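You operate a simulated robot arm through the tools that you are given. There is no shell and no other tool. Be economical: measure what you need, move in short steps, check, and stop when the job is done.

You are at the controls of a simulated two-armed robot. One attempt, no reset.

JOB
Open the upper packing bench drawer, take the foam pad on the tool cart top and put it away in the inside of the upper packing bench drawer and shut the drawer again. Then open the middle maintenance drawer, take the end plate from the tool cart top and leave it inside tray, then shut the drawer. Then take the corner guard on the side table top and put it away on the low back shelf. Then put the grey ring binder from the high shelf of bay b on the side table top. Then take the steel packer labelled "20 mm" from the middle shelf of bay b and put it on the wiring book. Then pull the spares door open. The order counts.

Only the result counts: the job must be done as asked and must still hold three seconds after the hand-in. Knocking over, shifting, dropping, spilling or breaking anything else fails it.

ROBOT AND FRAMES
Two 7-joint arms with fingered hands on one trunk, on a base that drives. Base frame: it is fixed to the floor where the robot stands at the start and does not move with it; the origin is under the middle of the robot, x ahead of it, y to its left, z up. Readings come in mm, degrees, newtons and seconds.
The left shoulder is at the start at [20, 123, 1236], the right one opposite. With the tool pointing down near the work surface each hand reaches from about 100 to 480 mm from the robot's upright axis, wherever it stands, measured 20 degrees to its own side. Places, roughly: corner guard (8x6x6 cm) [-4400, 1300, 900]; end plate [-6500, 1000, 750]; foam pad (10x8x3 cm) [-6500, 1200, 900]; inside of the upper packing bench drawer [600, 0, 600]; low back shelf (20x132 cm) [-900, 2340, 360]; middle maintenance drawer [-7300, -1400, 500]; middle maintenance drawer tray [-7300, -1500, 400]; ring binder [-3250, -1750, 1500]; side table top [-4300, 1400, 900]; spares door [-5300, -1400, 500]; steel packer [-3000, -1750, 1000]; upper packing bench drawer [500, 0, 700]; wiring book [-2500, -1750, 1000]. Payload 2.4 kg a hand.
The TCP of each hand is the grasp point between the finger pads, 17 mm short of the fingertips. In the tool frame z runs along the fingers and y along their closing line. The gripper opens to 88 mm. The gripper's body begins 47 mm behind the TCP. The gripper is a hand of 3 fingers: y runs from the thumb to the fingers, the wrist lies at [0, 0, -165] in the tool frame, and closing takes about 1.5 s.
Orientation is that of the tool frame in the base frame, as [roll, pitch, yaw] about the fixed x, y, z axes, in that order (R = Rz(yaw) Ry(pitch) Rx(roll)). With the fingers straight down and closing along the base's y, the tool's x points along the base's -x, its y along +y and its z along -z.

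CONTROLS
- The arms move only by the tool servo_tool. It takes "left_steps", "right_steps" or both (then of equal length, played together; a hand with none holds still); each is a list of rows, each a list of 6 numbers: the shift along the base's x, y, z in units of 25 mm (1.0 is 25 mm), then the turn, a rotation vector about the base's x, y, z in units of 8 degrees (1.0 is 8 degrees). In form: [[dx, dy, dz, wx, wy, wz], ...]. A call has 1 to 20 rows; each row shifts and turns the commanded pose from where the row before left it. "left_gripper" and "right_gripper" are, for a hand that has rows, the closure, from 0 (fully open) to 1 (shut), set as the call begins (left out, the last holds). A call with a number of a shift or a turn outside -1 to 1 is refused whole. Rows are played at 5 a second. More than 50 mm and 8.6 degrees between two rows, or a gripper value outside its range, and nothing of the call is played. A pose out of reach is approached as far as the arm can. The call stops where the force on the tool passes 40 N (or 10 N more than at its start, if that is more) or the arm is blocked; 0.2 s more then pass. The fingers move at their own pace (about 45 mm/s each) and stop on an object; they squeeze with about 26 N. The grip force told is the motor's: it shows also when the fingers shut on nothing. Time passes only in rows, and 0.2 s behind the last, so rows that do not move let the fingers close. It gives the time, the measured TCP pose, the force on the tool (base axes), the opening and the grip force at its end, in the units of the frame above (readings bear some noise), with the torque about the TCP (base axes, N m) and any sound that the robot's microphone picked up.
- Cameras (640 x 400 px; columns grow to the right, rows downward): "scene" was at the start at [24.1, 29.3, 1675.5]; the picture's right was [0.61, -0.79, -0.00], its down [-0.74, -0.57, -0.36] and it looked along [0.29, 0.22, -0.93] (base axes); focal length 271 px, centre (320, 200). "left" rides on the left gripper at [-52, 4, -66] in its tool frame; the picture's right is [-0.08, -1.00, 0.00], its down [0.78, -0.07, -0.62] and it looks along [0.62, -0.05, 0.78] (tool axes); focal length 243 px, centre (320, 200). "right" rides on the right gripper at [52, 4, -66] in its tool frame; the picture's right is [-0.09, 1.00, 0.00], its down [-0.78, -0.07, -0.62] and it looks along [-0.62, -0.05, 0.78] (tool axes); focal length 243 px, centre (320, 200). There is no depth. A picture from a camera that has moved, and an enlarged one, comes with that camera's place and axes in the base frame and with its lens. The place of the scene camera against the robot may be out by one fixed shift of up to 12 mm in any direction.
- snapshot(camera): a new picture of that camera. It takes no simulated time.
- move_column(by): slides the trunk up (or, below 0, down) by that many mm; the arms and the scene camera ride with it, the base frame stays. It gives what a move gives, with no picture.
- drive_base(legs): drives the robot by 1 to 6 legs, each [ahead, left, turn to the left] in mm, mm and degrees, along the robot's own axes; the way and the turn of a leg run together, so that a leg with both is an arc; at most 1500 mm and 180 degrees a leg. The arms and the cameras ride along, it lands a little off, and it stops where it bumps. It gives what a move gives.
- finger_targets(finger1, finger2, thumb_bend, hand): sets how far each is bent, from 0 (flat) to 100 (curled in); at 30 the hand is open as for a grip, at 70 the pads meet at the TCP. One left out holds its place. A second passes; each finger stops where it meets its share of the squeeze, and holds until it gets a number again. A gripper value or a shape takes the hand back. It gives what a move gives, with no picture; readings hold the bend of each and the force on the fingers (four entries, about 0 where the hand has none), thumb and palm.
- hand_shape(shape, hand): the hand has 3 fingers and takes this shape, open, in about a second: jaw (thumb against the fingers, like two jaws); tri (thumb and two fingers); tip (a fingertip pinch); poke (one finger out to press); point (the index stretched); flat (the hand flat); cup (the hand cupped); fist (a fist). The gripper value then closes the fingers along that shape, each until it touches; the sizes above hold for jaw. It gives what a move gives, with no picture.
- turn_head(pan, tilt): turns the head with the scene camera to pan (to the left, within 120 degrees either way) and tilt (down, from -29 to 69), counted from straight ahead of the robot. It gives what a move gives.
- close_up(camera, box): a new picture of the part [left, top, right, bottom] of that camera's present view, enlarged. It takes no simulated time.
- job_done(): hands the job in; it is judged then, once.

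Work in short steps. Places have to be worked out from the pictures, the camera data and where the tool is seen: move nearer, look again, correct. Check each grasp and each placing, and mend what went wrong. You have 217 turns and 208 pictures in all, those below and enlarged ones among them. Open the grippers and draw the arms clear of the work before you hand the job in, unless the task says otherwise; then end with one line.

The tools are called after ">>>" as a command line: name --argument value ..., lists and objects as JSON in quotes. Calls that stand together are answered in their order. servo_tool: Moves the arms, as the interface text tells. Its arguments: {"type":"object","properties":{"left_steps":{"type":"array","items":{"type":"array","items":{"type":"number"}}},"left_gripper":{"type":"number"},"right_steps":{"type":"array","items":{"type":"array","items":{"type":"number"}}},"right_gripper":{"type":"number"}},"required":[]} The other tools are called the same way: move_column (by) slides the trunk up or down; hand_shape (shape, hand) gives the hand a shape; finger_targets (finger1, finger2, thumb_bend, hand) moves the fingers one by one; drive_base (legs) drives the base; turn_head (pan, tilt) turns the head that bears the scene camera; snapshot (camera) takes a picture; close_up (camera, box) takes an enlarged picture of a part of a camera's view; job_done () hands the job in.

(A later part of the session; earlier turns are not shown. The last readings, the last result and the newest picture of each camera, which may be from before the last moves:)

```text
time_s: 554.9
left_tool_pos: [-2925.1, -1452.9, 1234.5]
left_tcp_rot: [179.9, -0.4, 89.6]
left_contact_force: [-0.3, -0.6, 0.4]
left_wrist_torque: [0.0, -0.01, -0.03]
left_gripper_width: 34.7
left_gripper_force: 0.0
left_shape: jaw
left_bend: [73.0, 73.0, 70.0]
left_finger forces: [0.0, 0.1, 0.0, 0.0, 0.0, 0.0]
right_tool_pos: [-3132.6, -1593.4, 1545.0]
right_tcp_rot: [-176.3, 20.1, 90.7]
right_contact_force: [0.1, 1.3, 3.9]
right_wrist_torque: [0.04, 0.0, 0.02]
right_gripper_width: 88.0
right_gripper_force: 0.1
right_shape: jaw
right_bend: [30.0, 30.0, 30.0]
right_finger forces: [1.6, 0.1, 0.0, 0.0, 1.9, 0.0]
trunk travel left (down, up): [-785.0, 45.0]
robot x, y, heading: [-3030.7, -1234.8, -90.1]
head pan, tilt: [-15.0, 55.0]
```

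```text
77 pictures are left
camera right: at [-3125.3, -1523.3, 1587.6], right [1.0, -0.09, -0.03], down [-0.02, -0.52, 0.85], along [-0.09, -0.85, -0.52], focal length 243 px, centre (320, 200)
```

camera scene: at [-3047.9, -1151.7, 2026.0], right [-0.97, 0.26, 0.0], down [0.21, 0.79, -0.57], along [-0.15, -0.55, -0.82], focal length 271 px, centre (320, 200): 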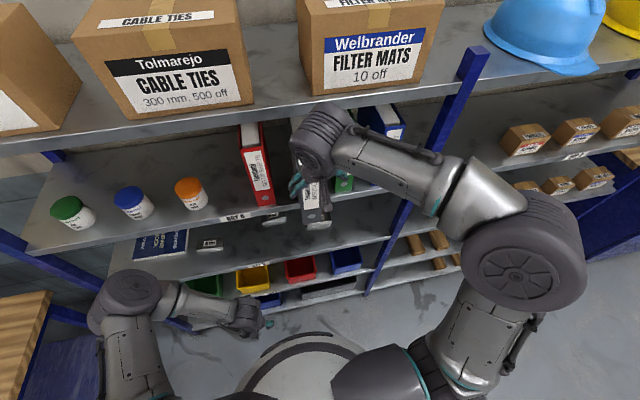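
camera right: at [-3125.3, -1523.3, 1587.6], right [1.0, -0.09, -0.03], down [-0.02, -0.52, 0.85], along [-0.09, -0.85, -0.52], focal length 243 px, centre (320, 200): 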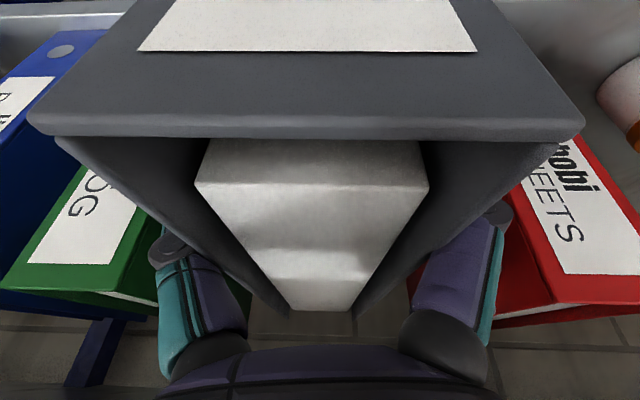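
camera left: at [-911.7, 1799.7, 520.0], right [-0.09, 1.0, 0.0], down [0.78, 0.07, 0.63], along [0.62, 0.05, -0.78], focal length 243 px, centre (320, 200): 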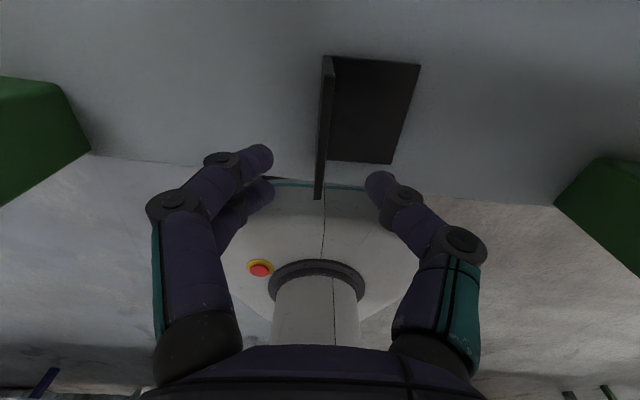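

Fingers straddle both covers. Close.

>>> servo_tool --right_steps '[[0, 0, 0.1, 0, 0, 0], [0, 0, 0, 0, 0, 0], [0, 0, 0, 0, 0, 0], [0, 0, 0, 0, 0, 0], [0, 0, 0, 0, 0, 0], [0, 0, 0, 0, 0, 0], [0, 0, 0, 0, 0, 0]]' --right_gripper 1

>>> servo_tool --right_steps '[[0, 0, 0.2, 0, 0, 0], [0, 0, 0.2, 0, 0, 0], [0, 0.1, 0.2, 0, 0, 0]]'

>>> snapshot --camera "right"

>>> snapshot --camera "scene"

```text
time_s: 556.5
left_tool_pos: [-2925.9, -1453.9, 1234.2]
left_tcp_rot: [179.9, -0.4, 89.6]
left_contact_force: [0.0, 0.2, -0.7]
left_wrist_torque: [0.01, 0.01, 0.0]
left_gripper_width: 34.8
left_gripper_force: 0.0
left_shape: jaw
left_bend: [73.0, 73.0, 70.0]
left_finger forces: [0.1, 0.0, 0.0, 0.1, 0.0, 0.0]
right_tool_pos: [-3133.4, -1593.6, 1546.2]
right_tcp_rot: [-176.4, 20.0, 91.0]
right_contact_force: [0.2, 0.5, 0.2]
right_wrist_torque: [0.01, -0.07, 0.04]
right_gripper_width: 62.5
right_gripper_force: 26.1
right_shape: jaw
right_bend: [64.0, 72.0, 57.0]
right_finger forces: [9.2, 13.7, 0.1, 0.0, 21.9, 0.0]
trunk travel left (down, up): [-785.0, 45.0]
robot x, y, heading: [-3030.6, -1232.8, -90.0]
head pan, tilt: [-15.0, 55.0]
```

```text
time_s: 557.3
left_tool_pos: [-2925.9, -1453.7, 1235.1]
left_tcp_rot: [179.9, -0.4, 89.6]
left_contact_force: [0.6, 0.2, -0.9]
left_wrist_torque: [-0.03, 0.03, 0.01]
left_gripper_width: 34.8
left_gripper_force: 0.0
left_shape: jaw
left_bend: [73.0, 73.0, 70.0]
left_finger forces: [0.0, 0.1, 0.0, 0.0, 0.0, 0.1]
right_tool_pos: [-3133.7, -1593.4, 1562.0]
right_tcp_rot: [-176.3, 19.9, 91.0]
right_contact_force: [-0.8, -0.1, -5.7]
right_wrist_torque: [0.25, -0.06, -0.01]
right_gripper_width: 61.4
right_gripper_force: 26.3
right_shape: jaw
right_bend: [65.0, 72.0, 56.0]
right_finger forces: [9.8, 13.5, 0.0, 0.0, 23.6, 0.1]
trunk travel left (down, up): [-785.0, 45.0]
robot x, y, heading: [-3023.3, -1233.7, -90.1]
head pan, tilt: [-15.0, 55.0]
```

```text
76 pictures are left
camera right: at [-3125.6, -1521.6, 1605.3], right [1.0, -0.09, -0.03], down [-0.02, -0.52, 0.85], along [-0.09, -0.85, -0.52], focal length 243 px, centre (320, 200)
```

right: 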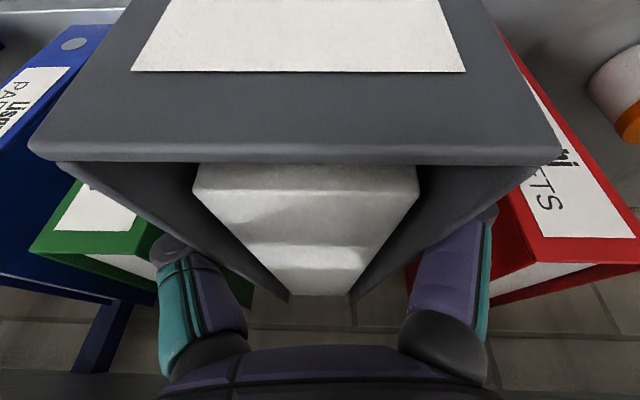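

```text
75 pictures are left
camera scene: at [-3048.9, -1289.6, 2025.9], right [-0.97, 0.26, 0.0], down [0.21, 0.79, -0.57], along [-0.15, -0.55, -0.82], focal length 271 px, centre (320, 200)
```

scene: 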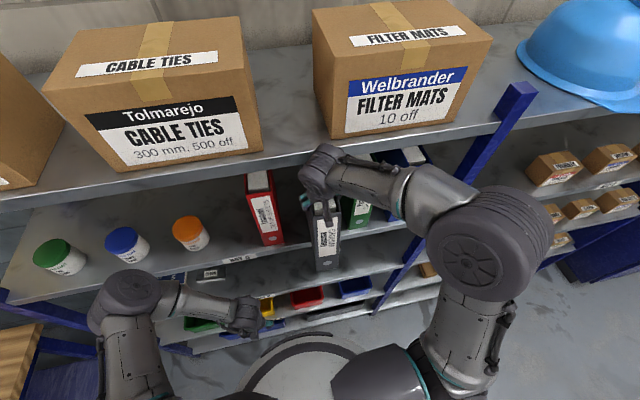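

It lifts (5.7 N). I raise 10 mm more and back the base away.

>>> servo_tool --right_steps '[[0, 0, 0.2, 0, 0, 0], [0, 0, 0.2, 0, 0, 0]]'

>>> drive_base --legs '[[-450, 0, 0]]'

>>> snapshot --camera "right"

>>> snapshot --camera "scene"

```text
time_s: 557.9
left_tool_pos: [-2926.9, -1453.4, 1234.5]
left_tcp_rot: [179.9, -0.5, 89.6]
left_contact_force: [-0.1, 1.5, 0.7]
left_wrist_torque: [-0.01, 0.02, 0.01]
left_gripper_width: 35.1
left_gripper_force: 0.0
left_shape: jaw
left_bend: [73.0, 73.0, 70.0]
left_finger forces: [0.1, 0.0, 0.0, 0.1, 0.1, 0.1]
right_tool_pos: [-3133.1, -1592.6, 1572.6]
right_tcp_rot: [-176.4, 19.8, 90.9]
right_contact_force: [-0.1, 0.8, -5.9]
right_wrist_torque: [0.21, -0.05, -0.03]
right_gripper_width: 61.4
right_gripper_force: 25.7
right_shape: jaw
right_bend: [65.0, 72.0, 56.0]
right_finger forces: [9.9, 13.5, 0.0, 0.1, 23.6, 0.1]
trunk travel left (down, up): [-785.0, 45.0]
robot x, y, heading: [-3027.9, -1234.1, -89.9]
head pan, tilt: [-15.0, 55.0]
```

```text
time_s: 560.6
left_tool_pos: [-2924.8, -1005.1, 1233.5]
left_tcp_rot: [179.9, -0.4, 89.4]
left_contact_force: [0.4, 0.4, 0.0]
left_wrist_torque: [0.03, 0.0, 0.01]
left_gripper_width: 34.8
left_gripper_force: 0.0
left_shape: jaw
left_bend: [73.0, 73.0, 70.0]
left_finger forces: [0.0, 0.0, 0.1, 0.0, 0.0, 0.1]
right_tool_pos: [-3132.9, -1142.9, 1571.6]
right_tcp_rot: [-176.3, 19.9, 90.6]
right_contact_force: [0.2, 0.1, -5.9]
right_wrist_torque: [0.2, -0.03, 0.01]
right_gripper_width: 61.7
right_gripper_force: 25.9
right_shape: jaw
right_bend: [65.0, 72.0, 56.0]
right_finger forces: [10.0, 13.5, 0.0, 0.1, 23.6, 0.0]
trunk travel left (down, up): [-785.0, 45.0]
robot x, y, heading: [-3025.1, -782.0, -90.7]
head pan, tilt: [-15.0, 55.0]
```

```text
74 pictures are left
camera right: at [-3124.5, -1072.1, 1615.5], right [1.0, -0.09, -0.03], down [-0.02, -0.52, 0.85], along [-0.09, -0.85, -0.52], focal length 243 px, centre (320, 200)
```

right: 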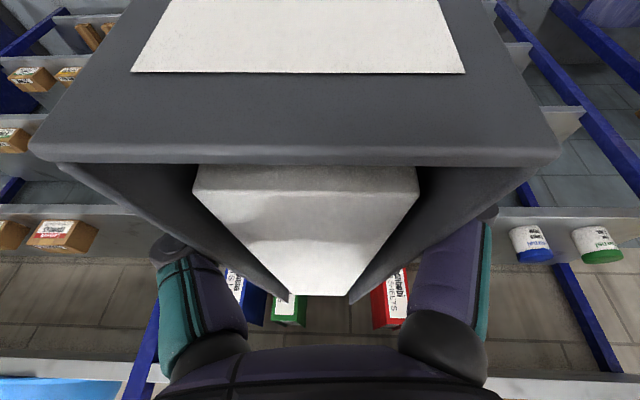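

```text
73 pictures are left
camera scene: at [-3046.8, -840.4, 2025.9], right [-0.96, 0.27, 0.0], down [0.22, 0.79, -0.57], along [-0.15, -0.55, -0.82], focal length 271 px, centre (320, 200)
```

scene: 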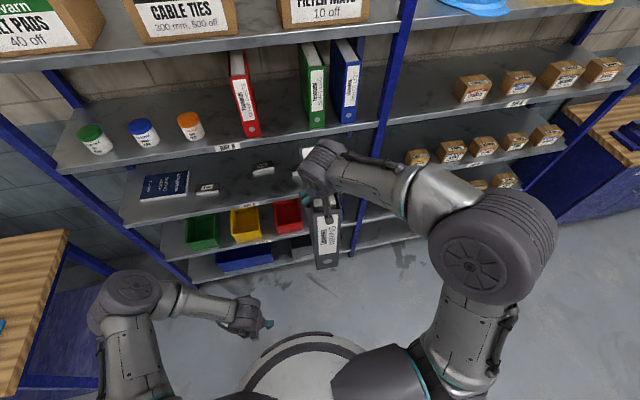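

Binder hangs freely and upright. I back to the aisle, turn round and drive to the side table's front.

>>> drive_base --legs '[[-480, 0, 0], [0, 0, 180.5], [0, 1400, 0], [700, 0, 0]]'

>>> turn_head --pan 0 --tilt 50

>>> snapshot --camera "scene"

```text
refused: 180.5 is not a number from -180 to 180
```

```text
time_s: 561.4
left_tool_pos: [-2924.5, -1004.5, 1235.5]
left_tcp_rot: [179.9, -0.3, 89.3]
left_contact_force: [0.2, -0.4, 0.2]
left_wrist_torque: [0.05, -0.02, -0.02]
left_gripper_width: 34.9
left_gripper_force: 0.1
left_shape: jaw
left_bend: [73.0, 73.0, 70.0]
left_finger forces: [0.1, 0.0, 0.0, 0.0, 0.0, 0.1]
right_tool_pos: [-3133.1, -1141.9, 1572.2]
right_tcp_rot: [-176.3, 19.9, 90.6]
right_contact_force: [-0.9, -0.1, -6.5]
right_wrist_torque: [0.23, -0.07, 0.02]
right_gripper_width: 61.3
right_gripper_force: 25.9
right_shape: jaw
right_bend: [65.0, 72.0, 56.0]
right_finger forces: [10.0, 13.4, 0.0, 0.1, 23.7, 0.1]
trunk travel left (down, up): [-785.0, 45.0]
robot x, y, heading: [-3024.8, -784.1, -90.7]
head pan, tilt: [0.0, 50.0]
```

```text
72 pictures are left
camera scene: at [-3028.4, -847.0, 2032.4], right [-1.0, 0.01, 0.0], down [0.01, 0.77, -0.64], along [0.0, -0.64, -0.77], focal length 271 px, centre (320, 200)
```

scene: 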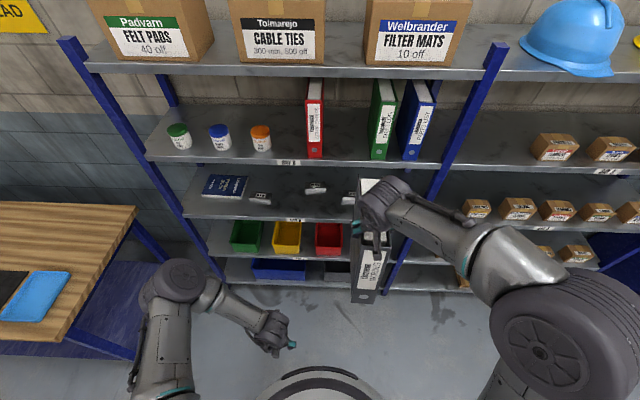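

>>> drive_base --legs '[[-480, 0, 0], [0, 0, 179], [0, 1400, 0], [700, 0, 1.5]]'

>>> snapshot --camera "scene"

```text
time_s: 581.6
left_tool_pos: [-4528.6, 626.9, 1233.4]
left_tcp_rot: [-180.0, -0.4, -89.4]
left_contact_force: [-0.3, 0.6, 0.5]
left_wrist_torque: [-0.01, 0.02, -0.02]
left_gripper_width: 35.0
left_gripper_force: 0.2
left_shape: jaw
left_bend: [73.0, 73.0, 70.0]
left_finger forces: [0.0, 0.0, 0.1, 0.0, 0.0, 0.0]
right_tool_pos: [-4323.7, 768.9, 1571.6]
right_tcp_rot: [-176.4, 19.9, -88.3]
right_contact_force: [0.2, 0.0, -5.5]
right_wrist_torque: [-0.2, 0.03, 0.02]
right_gripper_width: 61.4
right_gripper_force: 25.9
right_shape: jaw
right_bend: [66.0, 72.0, 56.0]
right_finger forces: [10.0, 13.5, 0.1, 0.0, 23.6, 0.0]
trunk travel left (down, up): [-785.0, 45.0]
robot x, y, heading: [-4421.1, 409.2, 90.9]
head pan, tilt: [0.0, 50.0]
```

```text
71 pictures are left
camera scene: at [-4423.6, 462.7, 2032.5], right [1.0, 0.01, 0.0], down [0.01, -0.77, -0.64], along [-0.01, 0.64, -0.77], focal length 271 px, centre (320, 200)
```

scene: 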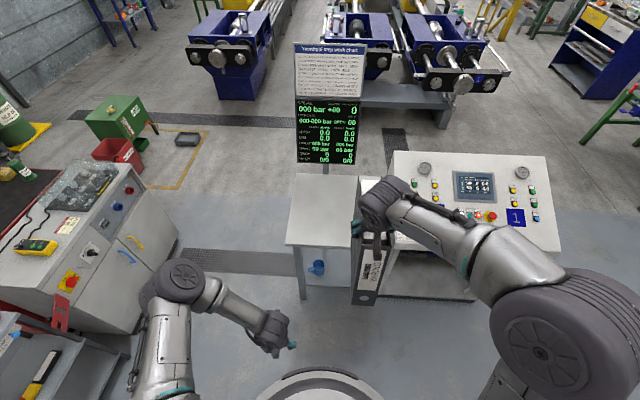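

Table front edge y≈1163. I raise the left hand out of the way, move in so the binder is over the table, and lower.

>>> servo_tool --left_steps '[[0, 0, 1, 0, 0, 0], [0, 0, 1, 0, 0, 0], [0, 0, 1, 0, 0, 0], [0, 0, 1, 0, 0, 0], [0, 0, 1, 0, 0, 0], [0, 0, 1, 0, 0, 0], [0, 0, 1, 0, 0, 0], [0, 0, 1, 0, 0, 0]]'

>>> drive_base --legs '[[0, 60, 0], [490, 0, 0]]'

>>> move_column --by -390

>>> snapshot --camera "scene"

>>> snapshot --camera "right"

```text
time_s: 583.5
left_tool_pos: [-4528.3, 626.4, 1435.8]
left_tcp_rot: [179.9, -0.4, -89.5]
left_contact_force: [0.6, -1.0, 0.3]
left_wrist_torque: [0.0, -0.01, 0.0]
left_gripper_width: 34.9
left_gripper_force: 0.0
left_shape: jaw
left_bend: [73.0, 73.0, 70.0]
left_finger forces: [0.0, 0.0, 0.0, 0.0, 0.1, 0.0]
right_tool_pos: [-4324.6, 769.5, 1572.3]
right_tcp_rot: [-176.3, 19.9, -88.2]
right_contact_force: [0.3, 0.7, -5.3]
right_wrist_torque: [-0.22, 0.02, 0.04]
right_gripper_width: 61.3
right_gripper_force: 26.3
right_shape: jaw
right_bend: [66.0, 72.0, 56.0]
right_finger forces: [10.1, 13.5, 0.1, 0.0, 23.7, 0.0]
trunk travel left (down, up): [-785.0, 45.0]
robot x, y, heading: [-4421.9, 409.9, 90.5]
head pan, tilt: [0.0, 50.0]
```

```text
time_s: 586.9
left_tool_pos: [-4593.4, 1111.1, 1434.1]
left_tcp_rot: [179.9, -0.5, -89.5]
left_contact_force: [0.5, 0.0, -0.5]
left_wrist_torque: [0.02, -0.02, 0.0]
left_gripper_width: 35.0
left_gripper_force: 0.0
left_shape: jaw
left_bend: [73.0, 73.0, 70.0]
left_finger forces: [0.0, 0.0, 0.0, 0.1, 0.1, 0.0]
right_tool_pos: [-4388.9, 1252.4, 1571.7]
right_tcp_rot: [-176.3, 19.9, -88.4]
right_contact_force: [-0.2, -0.2, -5.4]
right_wrist_torque: [-0.2, 0.02, 0.02]
right_gripper_width: 60.3
right_gripper_force: 25.6
right_shape: jaw
right_bend: [66.0, 72.0, 57.0]
right_finger forces: [9.8, 13.8, 0.0, 0.0, 23.7, 0.0]
trunk travel left (down, up): [-785.0, 45.0]
robot x, y, heading: [-4489.1, 894.2, 90.7]
head pan, tilt: [0.0, 50.0]
```

```text
time_s: 590.6
left_tool_pos: [-4592.9, 1110.7, 1044.5]
left_tcp_rot: [180.0, -0.5, -89.7]
left_contact_force: [-0.5, 0.6, -0.1]
left_wrist_torque: [0.0, 0.04, -0.02]
left_gripper_width: 34.7
left_gripper_force: 0.0
left_shape: jaw
left_bend: [73.0, 73.0, 70.0]
left_finger forces: [0.1, 0.0, 0.0, 0.1, 0.0, 0.1]
right_tool_pos: [-4388.0, 1252.0, 1182.0]
right_tcp_rot: [-176.3, 19.9, -88.4]
right_contact_force: [-0.5, -0.2, -5.3]
right_wrist_torque: [-0.21, 0.02, 0.0]
right_gripper_width: 60.0
right_gripper_force: 26.3
right_shape: jaw
right_bend: [66.0, 72.0, 57.0]
right_finger forces: [9.9, 13.7, 0.0, 0.0, 23.7, 0.1]
trunk travel left (down, up): [-395.0, 435.0]
robot x, y, heading: [-4487.5, 892.9, 90.4]
head pan, tilt: [0.0, 50.0]
```

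```text
70 pictures are left
camera scene: at [-4488.9, 946.1, 1642.5], right [1.0, 0.01, 0.0], down [0.01, -0.77, -0.64], along [-0.01, 0.64, -0.77], focal length 271 px, centre (320, 200)
```

scene: 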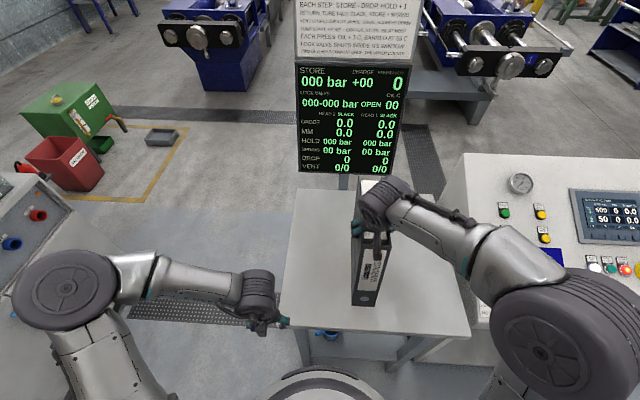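

```text
69 pictures are left
camera right: at [-4394.4, 1179.8, 1225.6], right [-1.0, 0.07, -0.03], down [0.01, 0.52, 0.85], along [0.08, 0.85, -0.52], focal length 243 px, centre (320, 200)
```

right: 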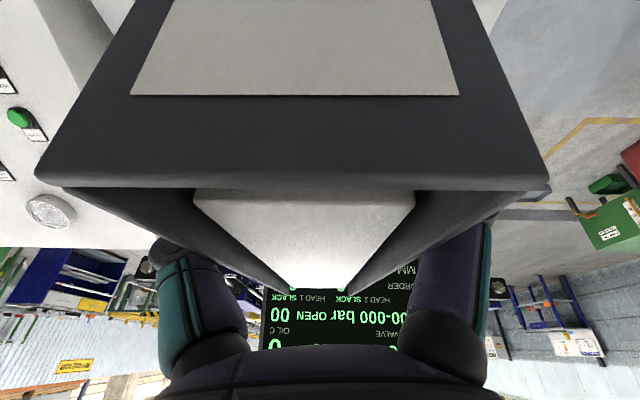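

The binder is over the table. I lower stepwise until it touches.

>>> servo_tool --right_steps '[[0, 0, -0.6, 0, 0, 0], [0, 0, -0.6, 0, 0, 0], [0, 0, -0.6, 0, 0, 0]]'

>>> servo_tool --right_steps '[[0, 0, -0.4, 0, 0, 0], [0, 0, -0.4, 0, 0, 0]]'

>>> snapshot --camera "right"

>>> snapshot --camera "scene"

```text
time_s: 591.4
left_tool_pos: [-4594.2, 1111.4, 1043.7]
left_tcp_rot: [179.9, -0.5, -89.7]
left_contact_force: [0.0, -0.2, -0.2]
left_wrist_torque: [-0.03, 0.01, 0.02]
left_gripper_width: 34.8
left_gripper_force: 0.1
left_shape: jaw
left_bend: [73.0, 73.0, 70.0]
left_finger forces: [0.0, 0.0, 0.0, 0.0, 0.0, 0.0]
right_tool_pos: [-4387.6, 1252.2, 1136.3]
right_tcp_rot: [-176.3, 20.0, -88.4]
right_contact_force: [0.1, 0.4, -5.6]
right_wrist_torque: [-0.2, 0.02, -0.01]
right_gripper_width: 60.1
right_gripper_force: 26.1
right_shape: jaw
right_bend: [66.0, 72.0, 57.0]
right_finger forces: [9.8, 13.8, 0.1, 0.0, 23.9, 0.1]
trunk travel left (down, up): [-395.0, 435.0]
robot x, y, heading: [-4485.7, 893.3, 90.8]
head pan, tilt: [0.0, 50.0]
```

```text
time_s: 592.0
left_tool_pos: [-4593.9, 1110.3, 1045.7]
left_tcp_rot: [179.9, -0.5, -89.6]
left_contact_force: [-0.3, -0.2, -1.2]
left_wrist_torque: [-0.02, -0.03, 0.02]
left_gripper_width: 35.0
left_gripper_force: 0.1
left_shape: jaw
left_bend: [73.0, 73.0, 70.0]
left_finger forces: [0.0, 0.0, 0.0, 0.1, 0.0, 0.0]
right_tool_pos: [-4388.2, 1250.4, 1115.7]
right_tcp_rot: [-176.3, 20.0, -88.4]
right_contact_force: [0.4, 0.6, -6.2]
right_wrist_torque: [-0.14, 0.07, -0.01]
right_gripper_width: 60.0
right_gripper_force: 25.7
right_shape: jaw
right_bend: [66.0, 72.0, 57.0]
right_finger forces: [9.9, 13.8, 0.0, 0.0, 24.0, 0.0]
trunk travel left (down, up): [-395.0, 435.0]
robot x, y, heading: [-4486.4, 895.9, 90.5]
head pan, tilt: [0.0, 50.0]
```

```text
68 pictures are left
camera right: at [-4394.5, 1179.4, 1160.2], right [-1.0, 0.07, -0.03], down [0.01, 0.52, 0.85], along [0.08, 0.85, -0.52], focal length 243 px, centre (320, 200)
```

right: 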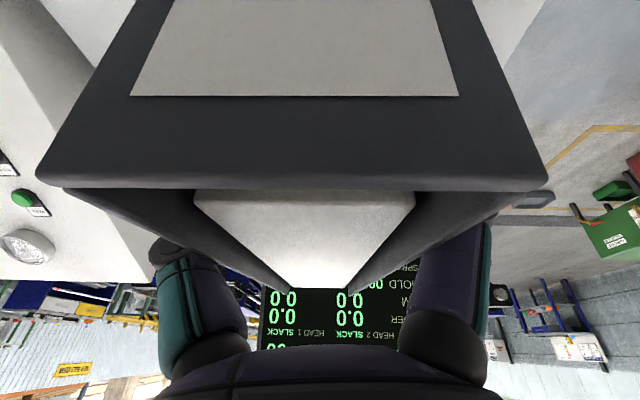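

```text
67 pictures are left
camera scene: at [-4488.9, 946.1, 1642.4], right [1.0, 0.01, 0.0], down [0.01, -0.77, -0.64], along [-0.01, 0.64, -0.77], focal length 271 px, centre (320, 200)
```

scene: 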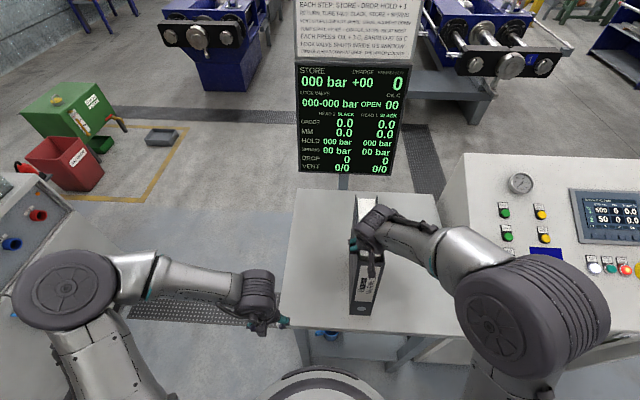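

>>> servo_tool --right_steps '[[0, 0.4, -0.2, 0, 0, 0], [0, 0.4, -0.3, 0, 0, 0], [0, 0, -0.3, 0, 0, 0]]'

>>> servo_tool --right_steps '[[0, 0, -0.25, 0, 0, 0], [0, 0, -0.25, 0, 0, 0]]'

>>> snapshot --camera "right"

```text
time_s: 592.8
left_tool_pos: [-4592.6, 1111.2, 1043.7]
left_tcp_rot: [179.9, -0.4, -89.5]
left_contact_force: [0.1, -0.1, 0.6]
left_wrist_torque: [0.01, -0.02, 0.0]
left_gripper_width: 34.7
left_gripper_force: 0.0
left_shape: jaw
left_bend: [73.0, 73.0, 70.0]
left_finger forces: [0.0, 0.0, 0.0, 0.0, 0.1, 0.0]
right_tool_pos: [-4387.8, 1272.2, 1096.7]
right_tcp_rot: [-176.3, 20.1, -88.4]
right_contact_force: [-0.3, 0.2, -6.7]
right_wrist_torque: [-0.16, 0.01, 0.02]
right_gripper_width: 60.0
right_gripper_force: 25.9
right_shape: jaw
right_bend: [66.0, 72.0, 57.0]
right_finger forces: [9.9, 13.8, 0.1, 0.1, 24.0, 0.0]
trunk travel left (down, up): [-395.0, 435.0]
robot x, y, heading: [-4491.6, 895.5, 90.7]
head pan, tilt: [0.0, 50.0]
```

```text
time_s: 593.4
left_tool_pos: [-4594.2, 1110.2, 1045.0]
left_tcp_rot: [179.9, -0.4, -89.6]
left_contact_force: [-0.3, -0.1, 0.2]
left_wrist_torque: [-0.02, -0.01, 0.0]
left_gripper_width: 34.7
left_gripper_force: 0.1
left_shape: jaw
left_bend: [73.0, 73.0, 70.0]
left_finger forces: [0.1, 0.0, 0.0, 0.1, 0.0, 0.0]
right_tool_pos: [-4387.6, 1272.1, 1085.0]
right_tcp_rot: [-176.2, 20.0, -88.4]
right_contact_force: [0.2, -1.6, -2.6]
right_wrist_torque: [0.04, 0.1, 0.0]
right_gripper_width: 60.1
right_gripper_force: 25.6
right_shape: jaw
right_bend: [66.0, 72.0, 57.0]
right_finger forces: [8.7, 14.3, 0.0, 0.0, 23.4, 0.1]
trunk travel left (down, up): [-395.0, 435.0]
robot x, y, heading: [-4487.2, 891.5, 90.8]
head pan, tilt: [0.0, 50.0]
```

```text
66 pictures are left
camera right: at [-4394.3, 1199.5, 1128.7], right [-1.0, 0.07, -0.03], down [0.01, 0.52, 0.85], along [0.08, 0.85, -0.52], focal length 243 px, centre (320, 200)
```

right: 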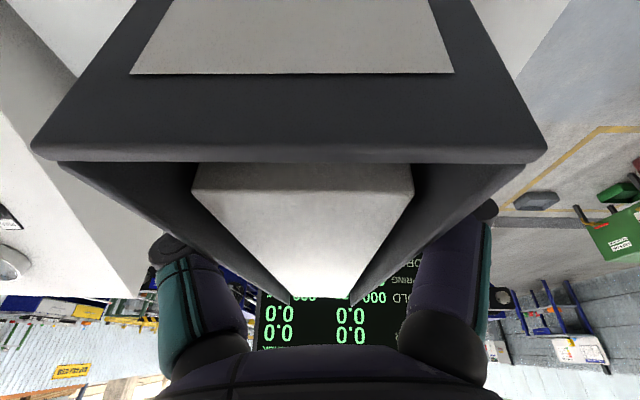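

It is touching and levelling. I continue down until the spine also rests.

>>> servo_tool --right_steps '[[0, 0, -0.2, 0, 0, 0], [0, 0, -0.2, 0, 0, 0]]'

>>> snapshot --camera "right"

```text
time_s: 594.0
left_tool_pos: [-4592.8, 1108.9, 1045.1]
left_tcp_rot: [180.0, -0.3, -89.5]
left_contact_force: [0.2, 0.4, 0.9]
left_wrist_torque: [-0.02, -0.04, -0.01]
left_gripper_width: 34.9
left_gripper_force: 0.0
left_shape: jaw
left_bend: [73.0, 73.0, 70.0]
left_finger forces: [0.0, 0.1, 0.0, 0.0, 0.0, 0.0]
right_tool_pos: [-4386.3, 1271.3, 1076.7]
right_tcp_rot: [-176.3, 20.1, -88.4]
right_contact_force: [1.3, 0.2, 8.3]
right_wrist_torque: [0.08, 0.08, 0.03]
right_gripper_width: 59.5
right_gripper_force: 26.6
right_shape: jaw
right_bend: [67.0, 72.0, 57.0]
right_finger forces: [7.7, 14.5, 0.1, 0.0, 24.6, 0.0]
trunk travel left (down, up): [-395.0, 435.0]
robot x, y, heading: [-4489.1, 893.6, 90.8]
head pan, tilt: [0.0, 50.0]
```

```text
65 pictures are left
camera right: at [-4393.9, 1199.6, 1119.1], right [-1.0, 0.07, -0.03], down [0.01, 0.52, 0.85], along [0.08, 0.85, -0.52], focal length 243 px, centre (320, 200)
```

right: 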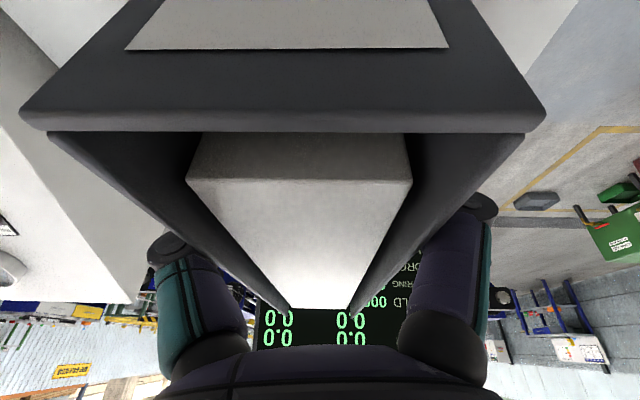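

Binder stands flat (pressing 8 N). I open and lift straight off.

>>> servo_tool --right_steps '[[0, 0, 0.1, 0, 0, 0], [0, 0, 0, 0, 0, 0], [0, 0, 0, 0, 0, 0], [0, 0, 0, 0, 0, 0], [0, 0, 0, 0, 0, 0], [0, 0, 0, 0, 0, 0]]' --right_gripper 0

>>> servo_tool --right_steps '[[0, 0, 0.6, 0, 0, 0], [0, 0, 0.6, 0, 0, 0], [0, 0, 0.8, 0, 0, 0], [0, 0, 0.8, 0, 0, 0], [0, 0, 0.8, 0, 0, 0]]'

>>> snapshot --camera "right"

>>> snapshot --camera "scene"

```text
time_s: 595.4
left_tool_pos: [-4593.2, 1110.7, 1045.1]
left_tcp_rot: [179.9, -0.5, -89.6]
left_contact_force: [-0.5, -0.2, 0.2]
left_wrist_torque: [0.0, 0.01, -0.02]
left_gripper_width: 35.0
left_gripper_force: 0.1
left_shape: jaw
left_bend: [73.0, 73.0, 70.0]
left_finger forces: [0.1, 0.0, 0.0, 0.0, 0.0, 0.0]
right_tool_pos: [-4388.1, 1272.2, 1078.5]
right_tcp_rot: [-176.3, 20.0, -88.4]
right_contact_force: [0.3, -0.5, 0.5]
right_wrist_torque: [0.04, 0.03, -0.01]
right_gripper_width: 87.9
right_gripper_force: 0.1
right_shape: jaw
right_bend: [30.0, 30.0, 30.0]
right_finger forces: [0.1, 0.1, 0.0, 0.0, 0.7, 0.1]
trunk travel left (down, up): [-395.0, 435.0]
robot x, y, heading: [-4488.1, 894.4, 90.7]
head pan, tilt: [0.0, 50.0]
```

```text
time_s: 596.6
left_tool_pos: [-4593.5, 1111.1, 1043.2]
left_tcp_rot: [179.9, -0.4, -89.6]
left_contact_force: [1.0, -0.7, 0.5]
left_wrist_torque: [0.02, 0.04, 0.01]
left_gripper_width: 34.7
left_gripper_force: 0.0
left_shape: jaw
left_bend: [73.0, 73.0, 70.0]
left_finger forces: [0.1, 0.1, 0.1, 0.0, 0.0, 0.0]
right_tool_pos: [-4388.2, 1271.9, 1167.9]
right_tcp_rot: [-176.2, 19.8, -88.4]
right_contact_force: [0.3, -0.7, 0.0]
right_wrist_torque: [-0.02, 0.0, 0.02]
right_gripper_width: 88.1
right_gripper_force: 0.0
right_shape: jaw
right_bend: [30.0, 30.0, 30.0]
right_finger forces: [0.0, 0.0, 0.1, 0.0, 0.1, 0.0]
trunk travel left (down, up): [-395.0, 435.0]
robot x, y, heading: [-4484.6, 891.7, 90.6]
head pan, tilt: [0.0, 50.0]
```

```text
64 pictures are left
camera right: at [-4394.6, 1199.3, 1210.8], right [-1.0, 0.07, -0.03], down [0.01, 0.52, 0.85], along [0.08, 0.85, -0.52], focal length 243 px, centre (320, 200)
```

right: 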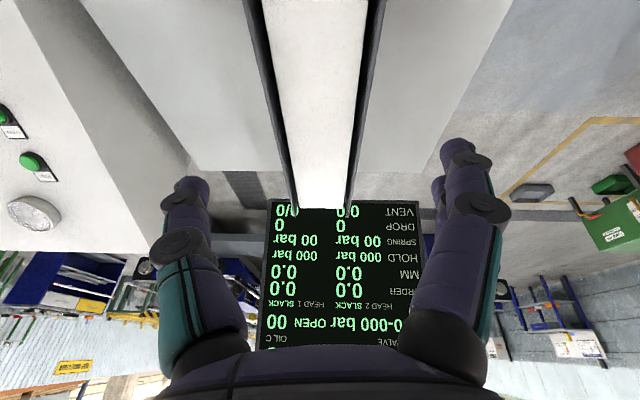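

```text
63 pictures are left
camera scene: at [-4489.1, 945.5, 1642.5], right [1.0, 0.01, 0.0], down [0.01, -0.77, -0.64], along [-0.01, 0.64, -0.77], focal length 271 px, centre (320, 200)
```

scene: 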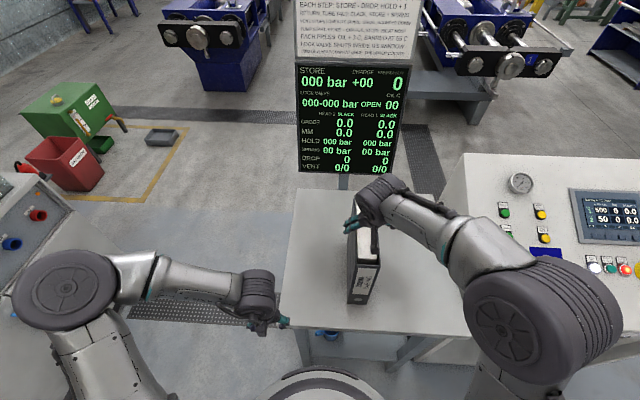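

The binder stands on the table. I back away and return to bay B for the packers.

>>> drive_base --legs '[[-900, 0, 0], [0, 0, 179.2], [0, 1480, 0], [700, 0, 0]]'

>>> turn_head --pan 0 --tilt 35

>>> snapshot --camera "scene"

```text
time_s: 619.0
left_tool_pos: [-2919.0, -952.2, 1045.4]
left_tcp_rot: [179.9, -0.4, 88.3]
left_contact_force: [-0.4, -0.6, -0.3]
left_wrist_torque: [0.0, -0.02, -0.03]
left_gripper_width: 34.7
left_gripper_force: 0.0
left_shape: jaw
left_bend: [73.0, 73.0, 70.0]
left_finger forces: [0.0, 0.1, 0.0, 0.0, 0.0, 0.0]
right_tool_pos: [-3129.1, -1106.6, 1165.9]
right_tcp_rot: [-176.4, 19.9, 89.7]
right_contact_force: [-0.1, 0.6, -0.5]
right_wrist_torque: [0.01, 0.01, -0.01]
right_gripper_width: 87.8
right_gripper_force: 0.1
right_shape: jaw
right_bend: [30.0, 30.0, 30.0]
right_finger forces: [0.1, 0.0, 0.0, 0.0, 0.1, 0.0]
trunk travel left (down, up): [-395.0, 435.0]
robot x, y, heading: [-3018.2, -733.8, -91.2]
head pan, tilt: [0.0, 50.0]
```

```text
time_s: 619.8
left_tool_pos: [-2919.4, -952.3, 1044.2]
left_tcp_rot: [179.9, -0.4, 88.4]
left_contact_force: [-0.4, -0.9, -0.4]
left_wrist_torque: [-0.01, 0.01, -0.03]
left_gripper_width: 34.9
left_gripper_force: 0.0
left_shape: jaw
left_bend: [73.0, 73.0, 70.0]
left_finger forces: [0.0, 0.0, 0.0, 0.1, 0.0, 0.1]
right_tool_pos: [-3129.3, -1106.3, 1167.8]
right_tcp_rot: [-176.3, 19.9, 89.8]
right_contact_force: [0.1, 0.2, -0.3]
right_wrist_torque: [0.02, -0.03, -0.04]
right_gripper_width: 87.9
right_gripper_force: 0.0
right_shape: jaw
right_bend: [30.0, 30.0, 30.0]
right_finger forces: [0.0, 0.0, 0.0, 0.1, 0.0, 0.0]
trunk travel left (down, up): [-395.0, 435.0]
robot x, y, heading: [-3022.3, -730.7, -91.1]
head pan, tilt: [0.0, 35.0]
```

```text
62 pictures are left
camera scene: at [-3019.9, -804.3, 1664.1], right [-1.0, 0.02, 0.0], down [0.01, 0.57, -0.82], along [-0.02, -0.82, -0.57], focal length 271 px, centre (320, 200)
```

scene: 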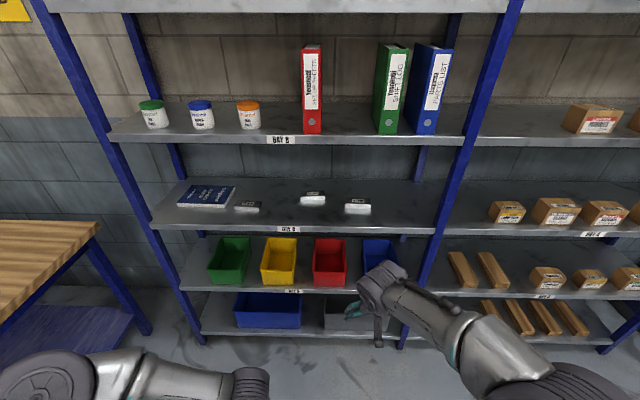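

>>> close_up --camera "scene" --box '[225, 180, 385, 220]'

>>> close_up --camera "scene" --box '[230, 185, 280, 215]'

>>> close_up --camera "scene" --box '[295, 182, 345, 212]'

>>> close_up --camera "scene" --box '[335, 187, 385, 217]'

```text
4.00 times, centred on (305, 200) of scene
camera zoom: at [-3019.9, -804.3, 1664.1], right [-1.0, 0.02, 0.0], down [0.01, 0.57, -0.82], along [-0.02, -0.82, -0.57], focal length 1084 px, centre (380, 200)
```

zoom: 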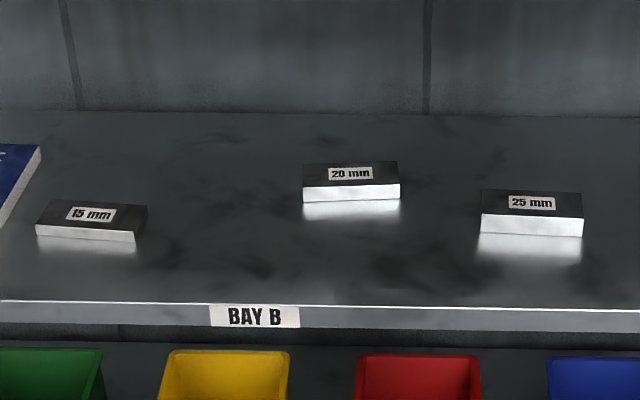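

```text
12.80 times, centred on (255, 200) of scene
camera zoom: at [-3019.9, -804.3, 1664.1], right [-1.0, 0.02, 0.0], down [0.01, 0.57, -0.82], along [-0.02, -0.82, -0.57], focal length 3467 px, centre (1152, 200)
```

zoom: 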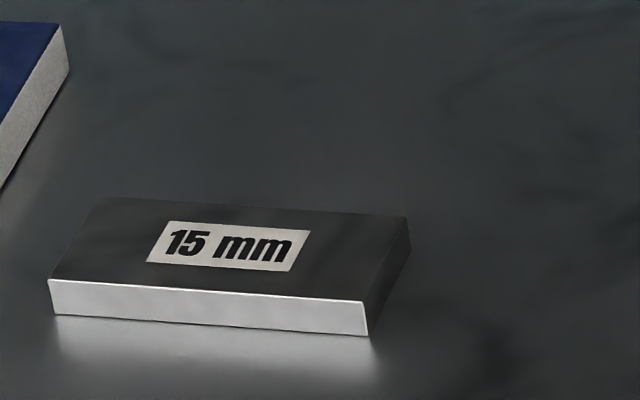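

```text
12.80 times, centred on (320, 197) of scene
camera zoom: at [-3019.9, -804.3, 1664.1], right [-1.0, 0.02, 0.0], down [0.01, 0.57, -0.82], along [-0.02, -0.82, -0.57], focal length 3467 px, centre (320, 238)
```

zoom: 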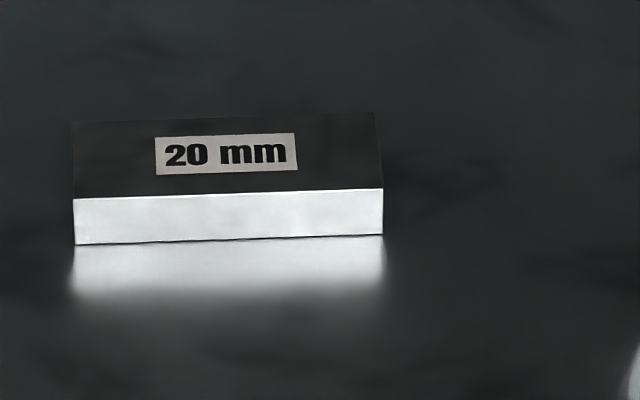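

```text
12.80 times, centred on (360, 202) of scene
camera zoom: at [-3019.9, -804.3, 1664.1], right [-1.0, 0.02, 0.0], down [0.01, 0.57, -0.82], along [-0.02, -0.82, -0.57], focal length 3467 px, centre (-192, 174)
```

zoom: 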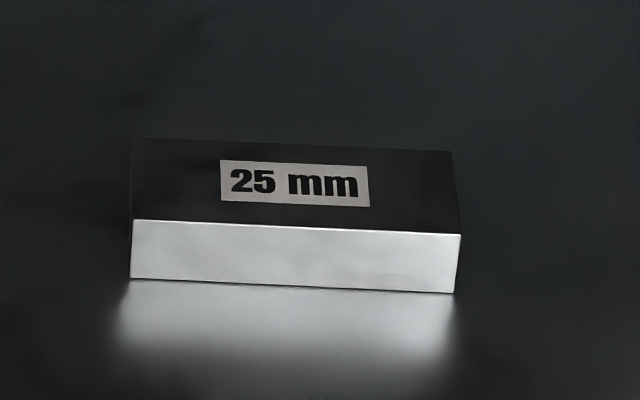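

The middle one is the "20 mm" packer, at about [-3011, -1820, 990], ~108×47×20 mm. I move in front of it, lower the trunk, and tilt the right hand 30° to look from just outside the shelf.

>>> servo_tool --right_steps '[[0, 0, 0, -0.6, 0, 0], [0, 0, -0.4, -0.65, 0, 0], [0, 0, -0.4, 0, 0, 0], [0, 0, -0.4, 0, 0, 0], [0, 0, 0, 0, 0, 0]]' --left_steps '[[0.8, 0.8, 0, 0, 0, 0], [0.8, 0.8, 0, 0, 0, 0], [0.8, 0.8, 0, 0, 0, 0], [0.8, 0.8, 0, 0, 0, 0], [0.8, 0.6, 0, 0, 0, 0]]'

>>> move_column --by -60

>>> drive_base --legs '[[0, 120, 1], [440, 0, 0]]'

>>> snapshot --camera "right"

```text
time_s: 621.0
left_tool_pos: [-2833.4, -941.9, 1062.7]
left_tcp_rot: [-180.0, -0.4, 88.4]
left_contact_force: [-0.8, -0.3, -0.5]
left_wrist_torque: [0.02, 0.01, 0.0]
left_gripper_width: 34.9
left_gripper_force: 0.0
left_shape: jaw
left_bend: [73.0, 73.0, 70.0]
left_finger forces: [0.0, 0.0, 0.0, 0.1, 0.0, 0.0]
left hand out of reach, approached as far as the arm can: row 2, 3, 4, 5
right_tool_pos: [-3129.3, -1105.9, 1138.3]
right_tcp_rot: [-176.4, 30.0, 89.7]
right_contact_force: [0.3, 0.2, 1.1]
right_wrist_torque: [0.05, 0.04, 0.07]
right_gripper_width: 88.2
right_gripper_force: 0.0
right_shape: jaw
right_bend: [30.0, 30.0, 30.0]
right_finger forces: [0.1, 0.0, 0.0, 0.0, 0.0, 0.1]
trunk travel left (down, up): [-395.0, 435.0]
robot x, y, heading: [-3014.4, -729.8, -91.3]
head pan, tilt: [0.0, 35.0]
```

```text
time_s: 622.0
left_tool_pos: [-2834.5, -942.1, 1002.6]
left_tcp_rot: [179.8, -0.4, 88.4]
left_contact_force: [-0.5, -0.2, -0.5]
left_wrist_torque: [-0.03, 0.0, 0.01]
left_gripper_width: 35.0
left_gripper_force: 0.0
left_shape: jaw
left_bend: [73.0, 73.0, 70.0]
left_finger forces: [0.0, 0.1, 0.0, 0.0, 0.0, 0.0]
right_tool_pos: [-3130.4, -1107.2, 1078.0]
right_tcp_rot: [-176.4, 30.0, 89.7]
right_contact_force: [-0.4, 0.2, 0.7]
right_wrist_torque: [-0.02, -0.02, 0.0]
right_gripper_width: 87.8
right_gripper_force: 0.0
right_shape: jaw
right_bend: [30.0, 30.0, 30.0]
right_finger forces: [0.0, 0.0, 0.0, 0.1, 0.0, 0.0]
trunk travel left (down, up): [-335.0, 495.0]
robot x, y, heading: [-3013.8, -729.2, -91.2]
head pan, tilt: [0.0, 35.0]
```

```text
time_s: 625.5
left_tool_pos: [-2711.8, -1380.5, 1002.8]
left_tcp_rot: [179.9, -0.6, 89.6]
left_contact_force: [0.0, -0.2, -0.1]
left_wrist_torque: [-0.01, 0.07, 0.0]
left_gripper_width: 35.1
left_gripper_force: 0.0
left_shape: jaw
left_bend: [73.0, 73.0, 70.0]
left_finger forces: [0.1, 0.0, 0.0, 0.0, 0.0, 0.1]
right_tool_pos: [-3003.2, -1550.5, 1077.4]
right_tcp_rot: [-176.4, 29.9, 90.9]
right_contact_force: [0.5, -0.4, -0.2]
right_wrist_torque: [-0.04, -0.02, -0.01]
right_gripper_width: 87.9
right_gripper_force: 0.1
right_shape: jaw
right_bend: [30.0, 30.0, 30.0]
right_finger forces: [0.1, 0.0, 0.0, 0.0, 0.1, 0.1]
trunk travel left (down, up): [-335.0, 495.0]
robot x, y, heading: [-2901.1, -1169.2, -89.9]
head pan, tilt: [0.0, 35.0]
```

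```text
57 pictures are left
camera right: at [-2996.3, -1473.6, 1107.9], right [1.0, -0.09, -0.01], down [-0.02, -0.37, 0.93], along [-0.09, -0.93, -0.37], focal length 243 px, centre (320, 200)
```

right: 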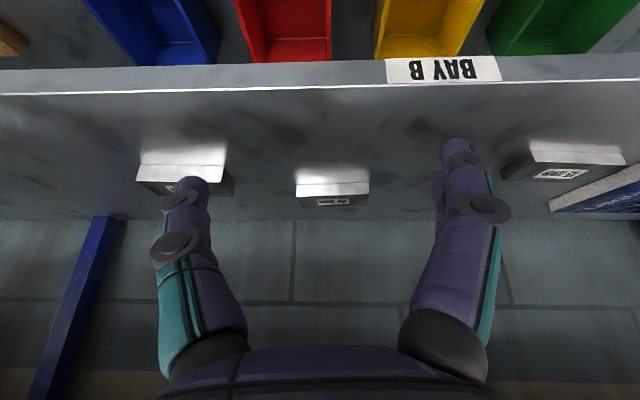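

Packer front edge y≈-1800, about 107 mm long, centre x≈-3010. I spread the fingers wide, reduce the tilt to 20° and enter the shelf space above it.

>>> finger_targets --hand "right" --finger1 0 --finger2 0 --thumb_bend 0

>>> servo_tool --right_steps '[[-0.15, 0, -0.6, 0.6, 0, 0], [-0.15, 0, -0.6, 0.65, 0, 0]]'

>>> drive_base --legs '[[190, 0, 0]]'

>>> snapshot --camera "right"

>>> snapshot --camera "scene"

```text
time_s: 626.5
left_tool_pos: [-2712.2, -1380.0, 1001.6]
left_tcp_rot: [179.9, -0.4, 89.7]
left_contact_force: [-0.4, -0.6, -0.1]
left_wrist_torque: [0.01, -0.02, 0.01]
left_gripper_width: 34.7
left_gripper_force: 0.0
left_shape: jaw
left_bend: [73.0, 73.0, 70.0]
left_finger forces: [0.1, 0.0, 0.0, 0.1, 0.0, 0.0]
right_tool_pos: [-3003.8, -1549.8, 1077.6]
right_tcp_rot: [-176.5, 30.0, 90.9]
right_contact_force: [-0.7, -0.1, -0.3]
right_wrist_torque: [-0.01, 0.0, 0.02]
right_gripper_width: 117.1
right_gripper_force: 0.1
right_shape: fingers
right_bend: [0.0, 0.0, 0.0]
right_finger forces: [0.1, 0.0, 0.1, 0.0, 0.0, 0.0]
trunk travel left (down, up): [-335.0, 495.0]
robot x, y, heading: [-2901.8, -1169.0, -90.1]
head pan, tilt: [0.0, 35.0]
```

```text
time_s: 627.1
left_tool_pos: [-2712.0, -1381.3, 1001.5]
left_tcp_rot: [179.9, -0.4, 89.6]
left_contact_force: [-0.2, -0.3, 0.6]
left_wrist_torque: [0.0, -0.03, 0.04]
left_gripper_width: 35.1
left_gripper_force: 0.1
left_shape: jaw
left_bend: [73.0, 73.0, 70.0]
left_finger forces: [0.0, 0.0, 0.0, 0.1, 0.0, 0.0]
right_tool_pos: [-3011.4, -1549.9, 1046.7]
right_tcp_rot: [-176.6, 19.9, 90.8]
right_contact_force: [-0.3, -0.9, -0.5]
right_wrist_torque: [0.01, 0.01, -0.02]
right_gripper_width: 117.1
right_gripper_force: 0.1
right_shape: fingers
right_bend: [0.0, 0.0, 0.0]
right_finger forces: [0.1, 0.1, 0.0, 0.1, 0.0, 0.0]
trunk travel left (down, up): [-335.0, 495.0]
robot x, y, heading: [-2896.7, -1168.4, -90.0]
head pan, tilt: [0.0, 35.0]
```

```text
time_s: 628.6
left_tool_pos: [-2712.9, -1566.9, 1002.5]
left_tcp_rot: [179.9, -0.4, 89.8]
left_contact_force: [0.1, -0.1, 1.0]
left_wrist_torque: [-0.01, -0.01, 0.02]
left_gripper_width: 34.8
left_gripper_force: 0.0
left_shape: jaw
left_bend: [73.0, 73.0, 70.0]
left_finger forces: [0.0, 0.0, 0.1, 0.0, 0.0, 0.1]
right_tool_pos: [-3011.7, -1736.5, 1047.8]
right_tcp_rot: [-176.6, 19.9, 90.9]
right_contact_force: [-0.6, 0.2, 0.0]
right_wrist_torque: [0.01, 0.0, 0.0]
right_gripper_width: 117.1
right_gripper_force: 0.1
right_shape: fingers
right_bend: [0.0, 0.0, 0.0]
right_finger forces: [0.0, 0.0, 0.0, 0.0, 0.0, 0.0]
trunk travel left (down, up): [-335.0, 495.0]
robot x, y, heading: [-2900.0, -1356.6, -90.2]
head pan, tilt: [0.0, 35.0]
```

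```text
56 pictures are left
camera right: at [-3003.8, -1666.8, 1090.8], right [1.0, -0.09, -0.03], down [-0.02, -0.52, 0.85], along [-0.09, -0.85, -0.52], focal length 243 px, centre (320, 200)
```

right: 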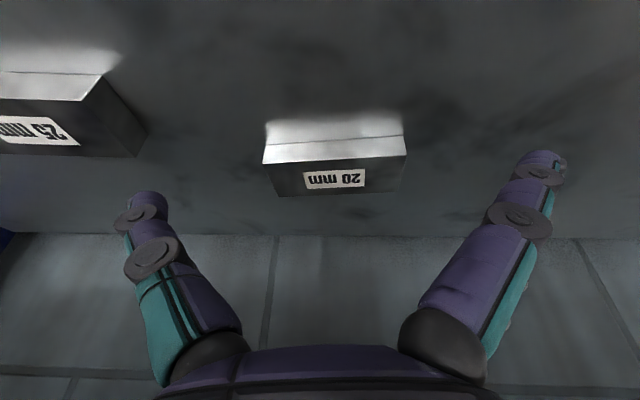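

```text
55 pictures are left
camera scene: at [-2901.2, -1433.1, 1604.1], right [-1.0, 0.0, 0.0], down [0.0, 0.57, -0.82], along [0.0, -0.82, -0.57], focal length 271 px, centre (320, 200)
```

scene: 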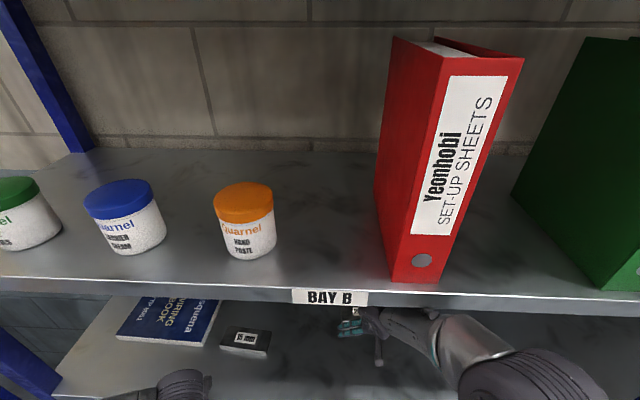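

Packer top z≈971, centre ≈[-3007, -1826], yaw ≈+4°. I correct yaw and roll, move over it, and look before descending.

>>> servo_tool --right_steps '[[0.2, -0.9, 0, 0, -0.2, 0.25], [0, -0.9, 0, 0, -0.2, 0.23], [0, -0.9, -0.4, 0, 0, 0], [0, -0.85, -0.6, 0, 0, 0]]'

>>> snapshot --camera "right"

```text
time_s: 629.6
left_tool_pos: [-2703.5, -1578.0, 1001.3]
left_tcp_rot: [180.0, -0.5, 88.7]
left_contact_force: [-0.5, -0.2, -0.3]
left_wrist_torque: [0.0, -0.01, 0.01]
left_gripper_width: 35.0
left_gripper_force: 0.0
left_shape: jaw
left_bend: [73.0, 73.0, 70.0]
left_finger forces: [0.0, 0.0, 0.0, 0.0, 0.0, 0.0]
right_tool_pos: [-3000.2, -1830.8, 1021.4]
right_tcp_rot: [-179.8, 19.8, 92.5]
right_contact_force: [-0.2, 1.0, 0.2]
right_wrist_torque: [0.0, 0.03, 0.0]
right_gripper_width: 117.0
right_gripper_force: 0.0
right_shape: fingers
right_bend: [0.0, 0.0, 0.0]
right_finger forces: [0.1, 0.1, 0.0, 0.1, 0.0, 0.0]
trunk travel left (down, up): [-335.0, 495.0]
robot x, y, heading: [-2887.5, -1364.3, -91.2]
head pan, tilt: [0.0, 35.0]
```

```text
54 pictures are left
camera right: at [-2999.9, -1760.4, 1065.1], right [1.0, -0.04, 0.03], down [-0.04, -0.53, 0.85], along [-0.02, -0.85, -0.53], focal length 243 px, centre (320, 200)
```

right: 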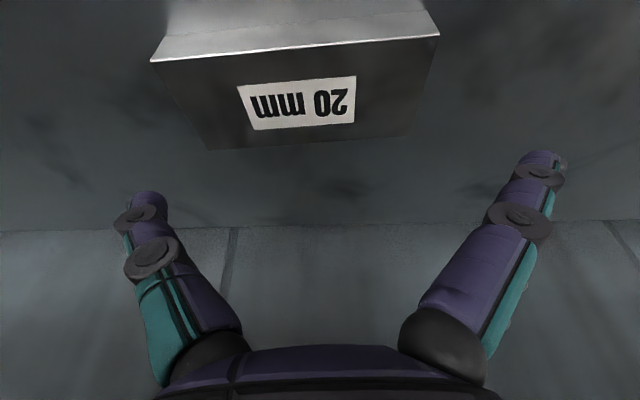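

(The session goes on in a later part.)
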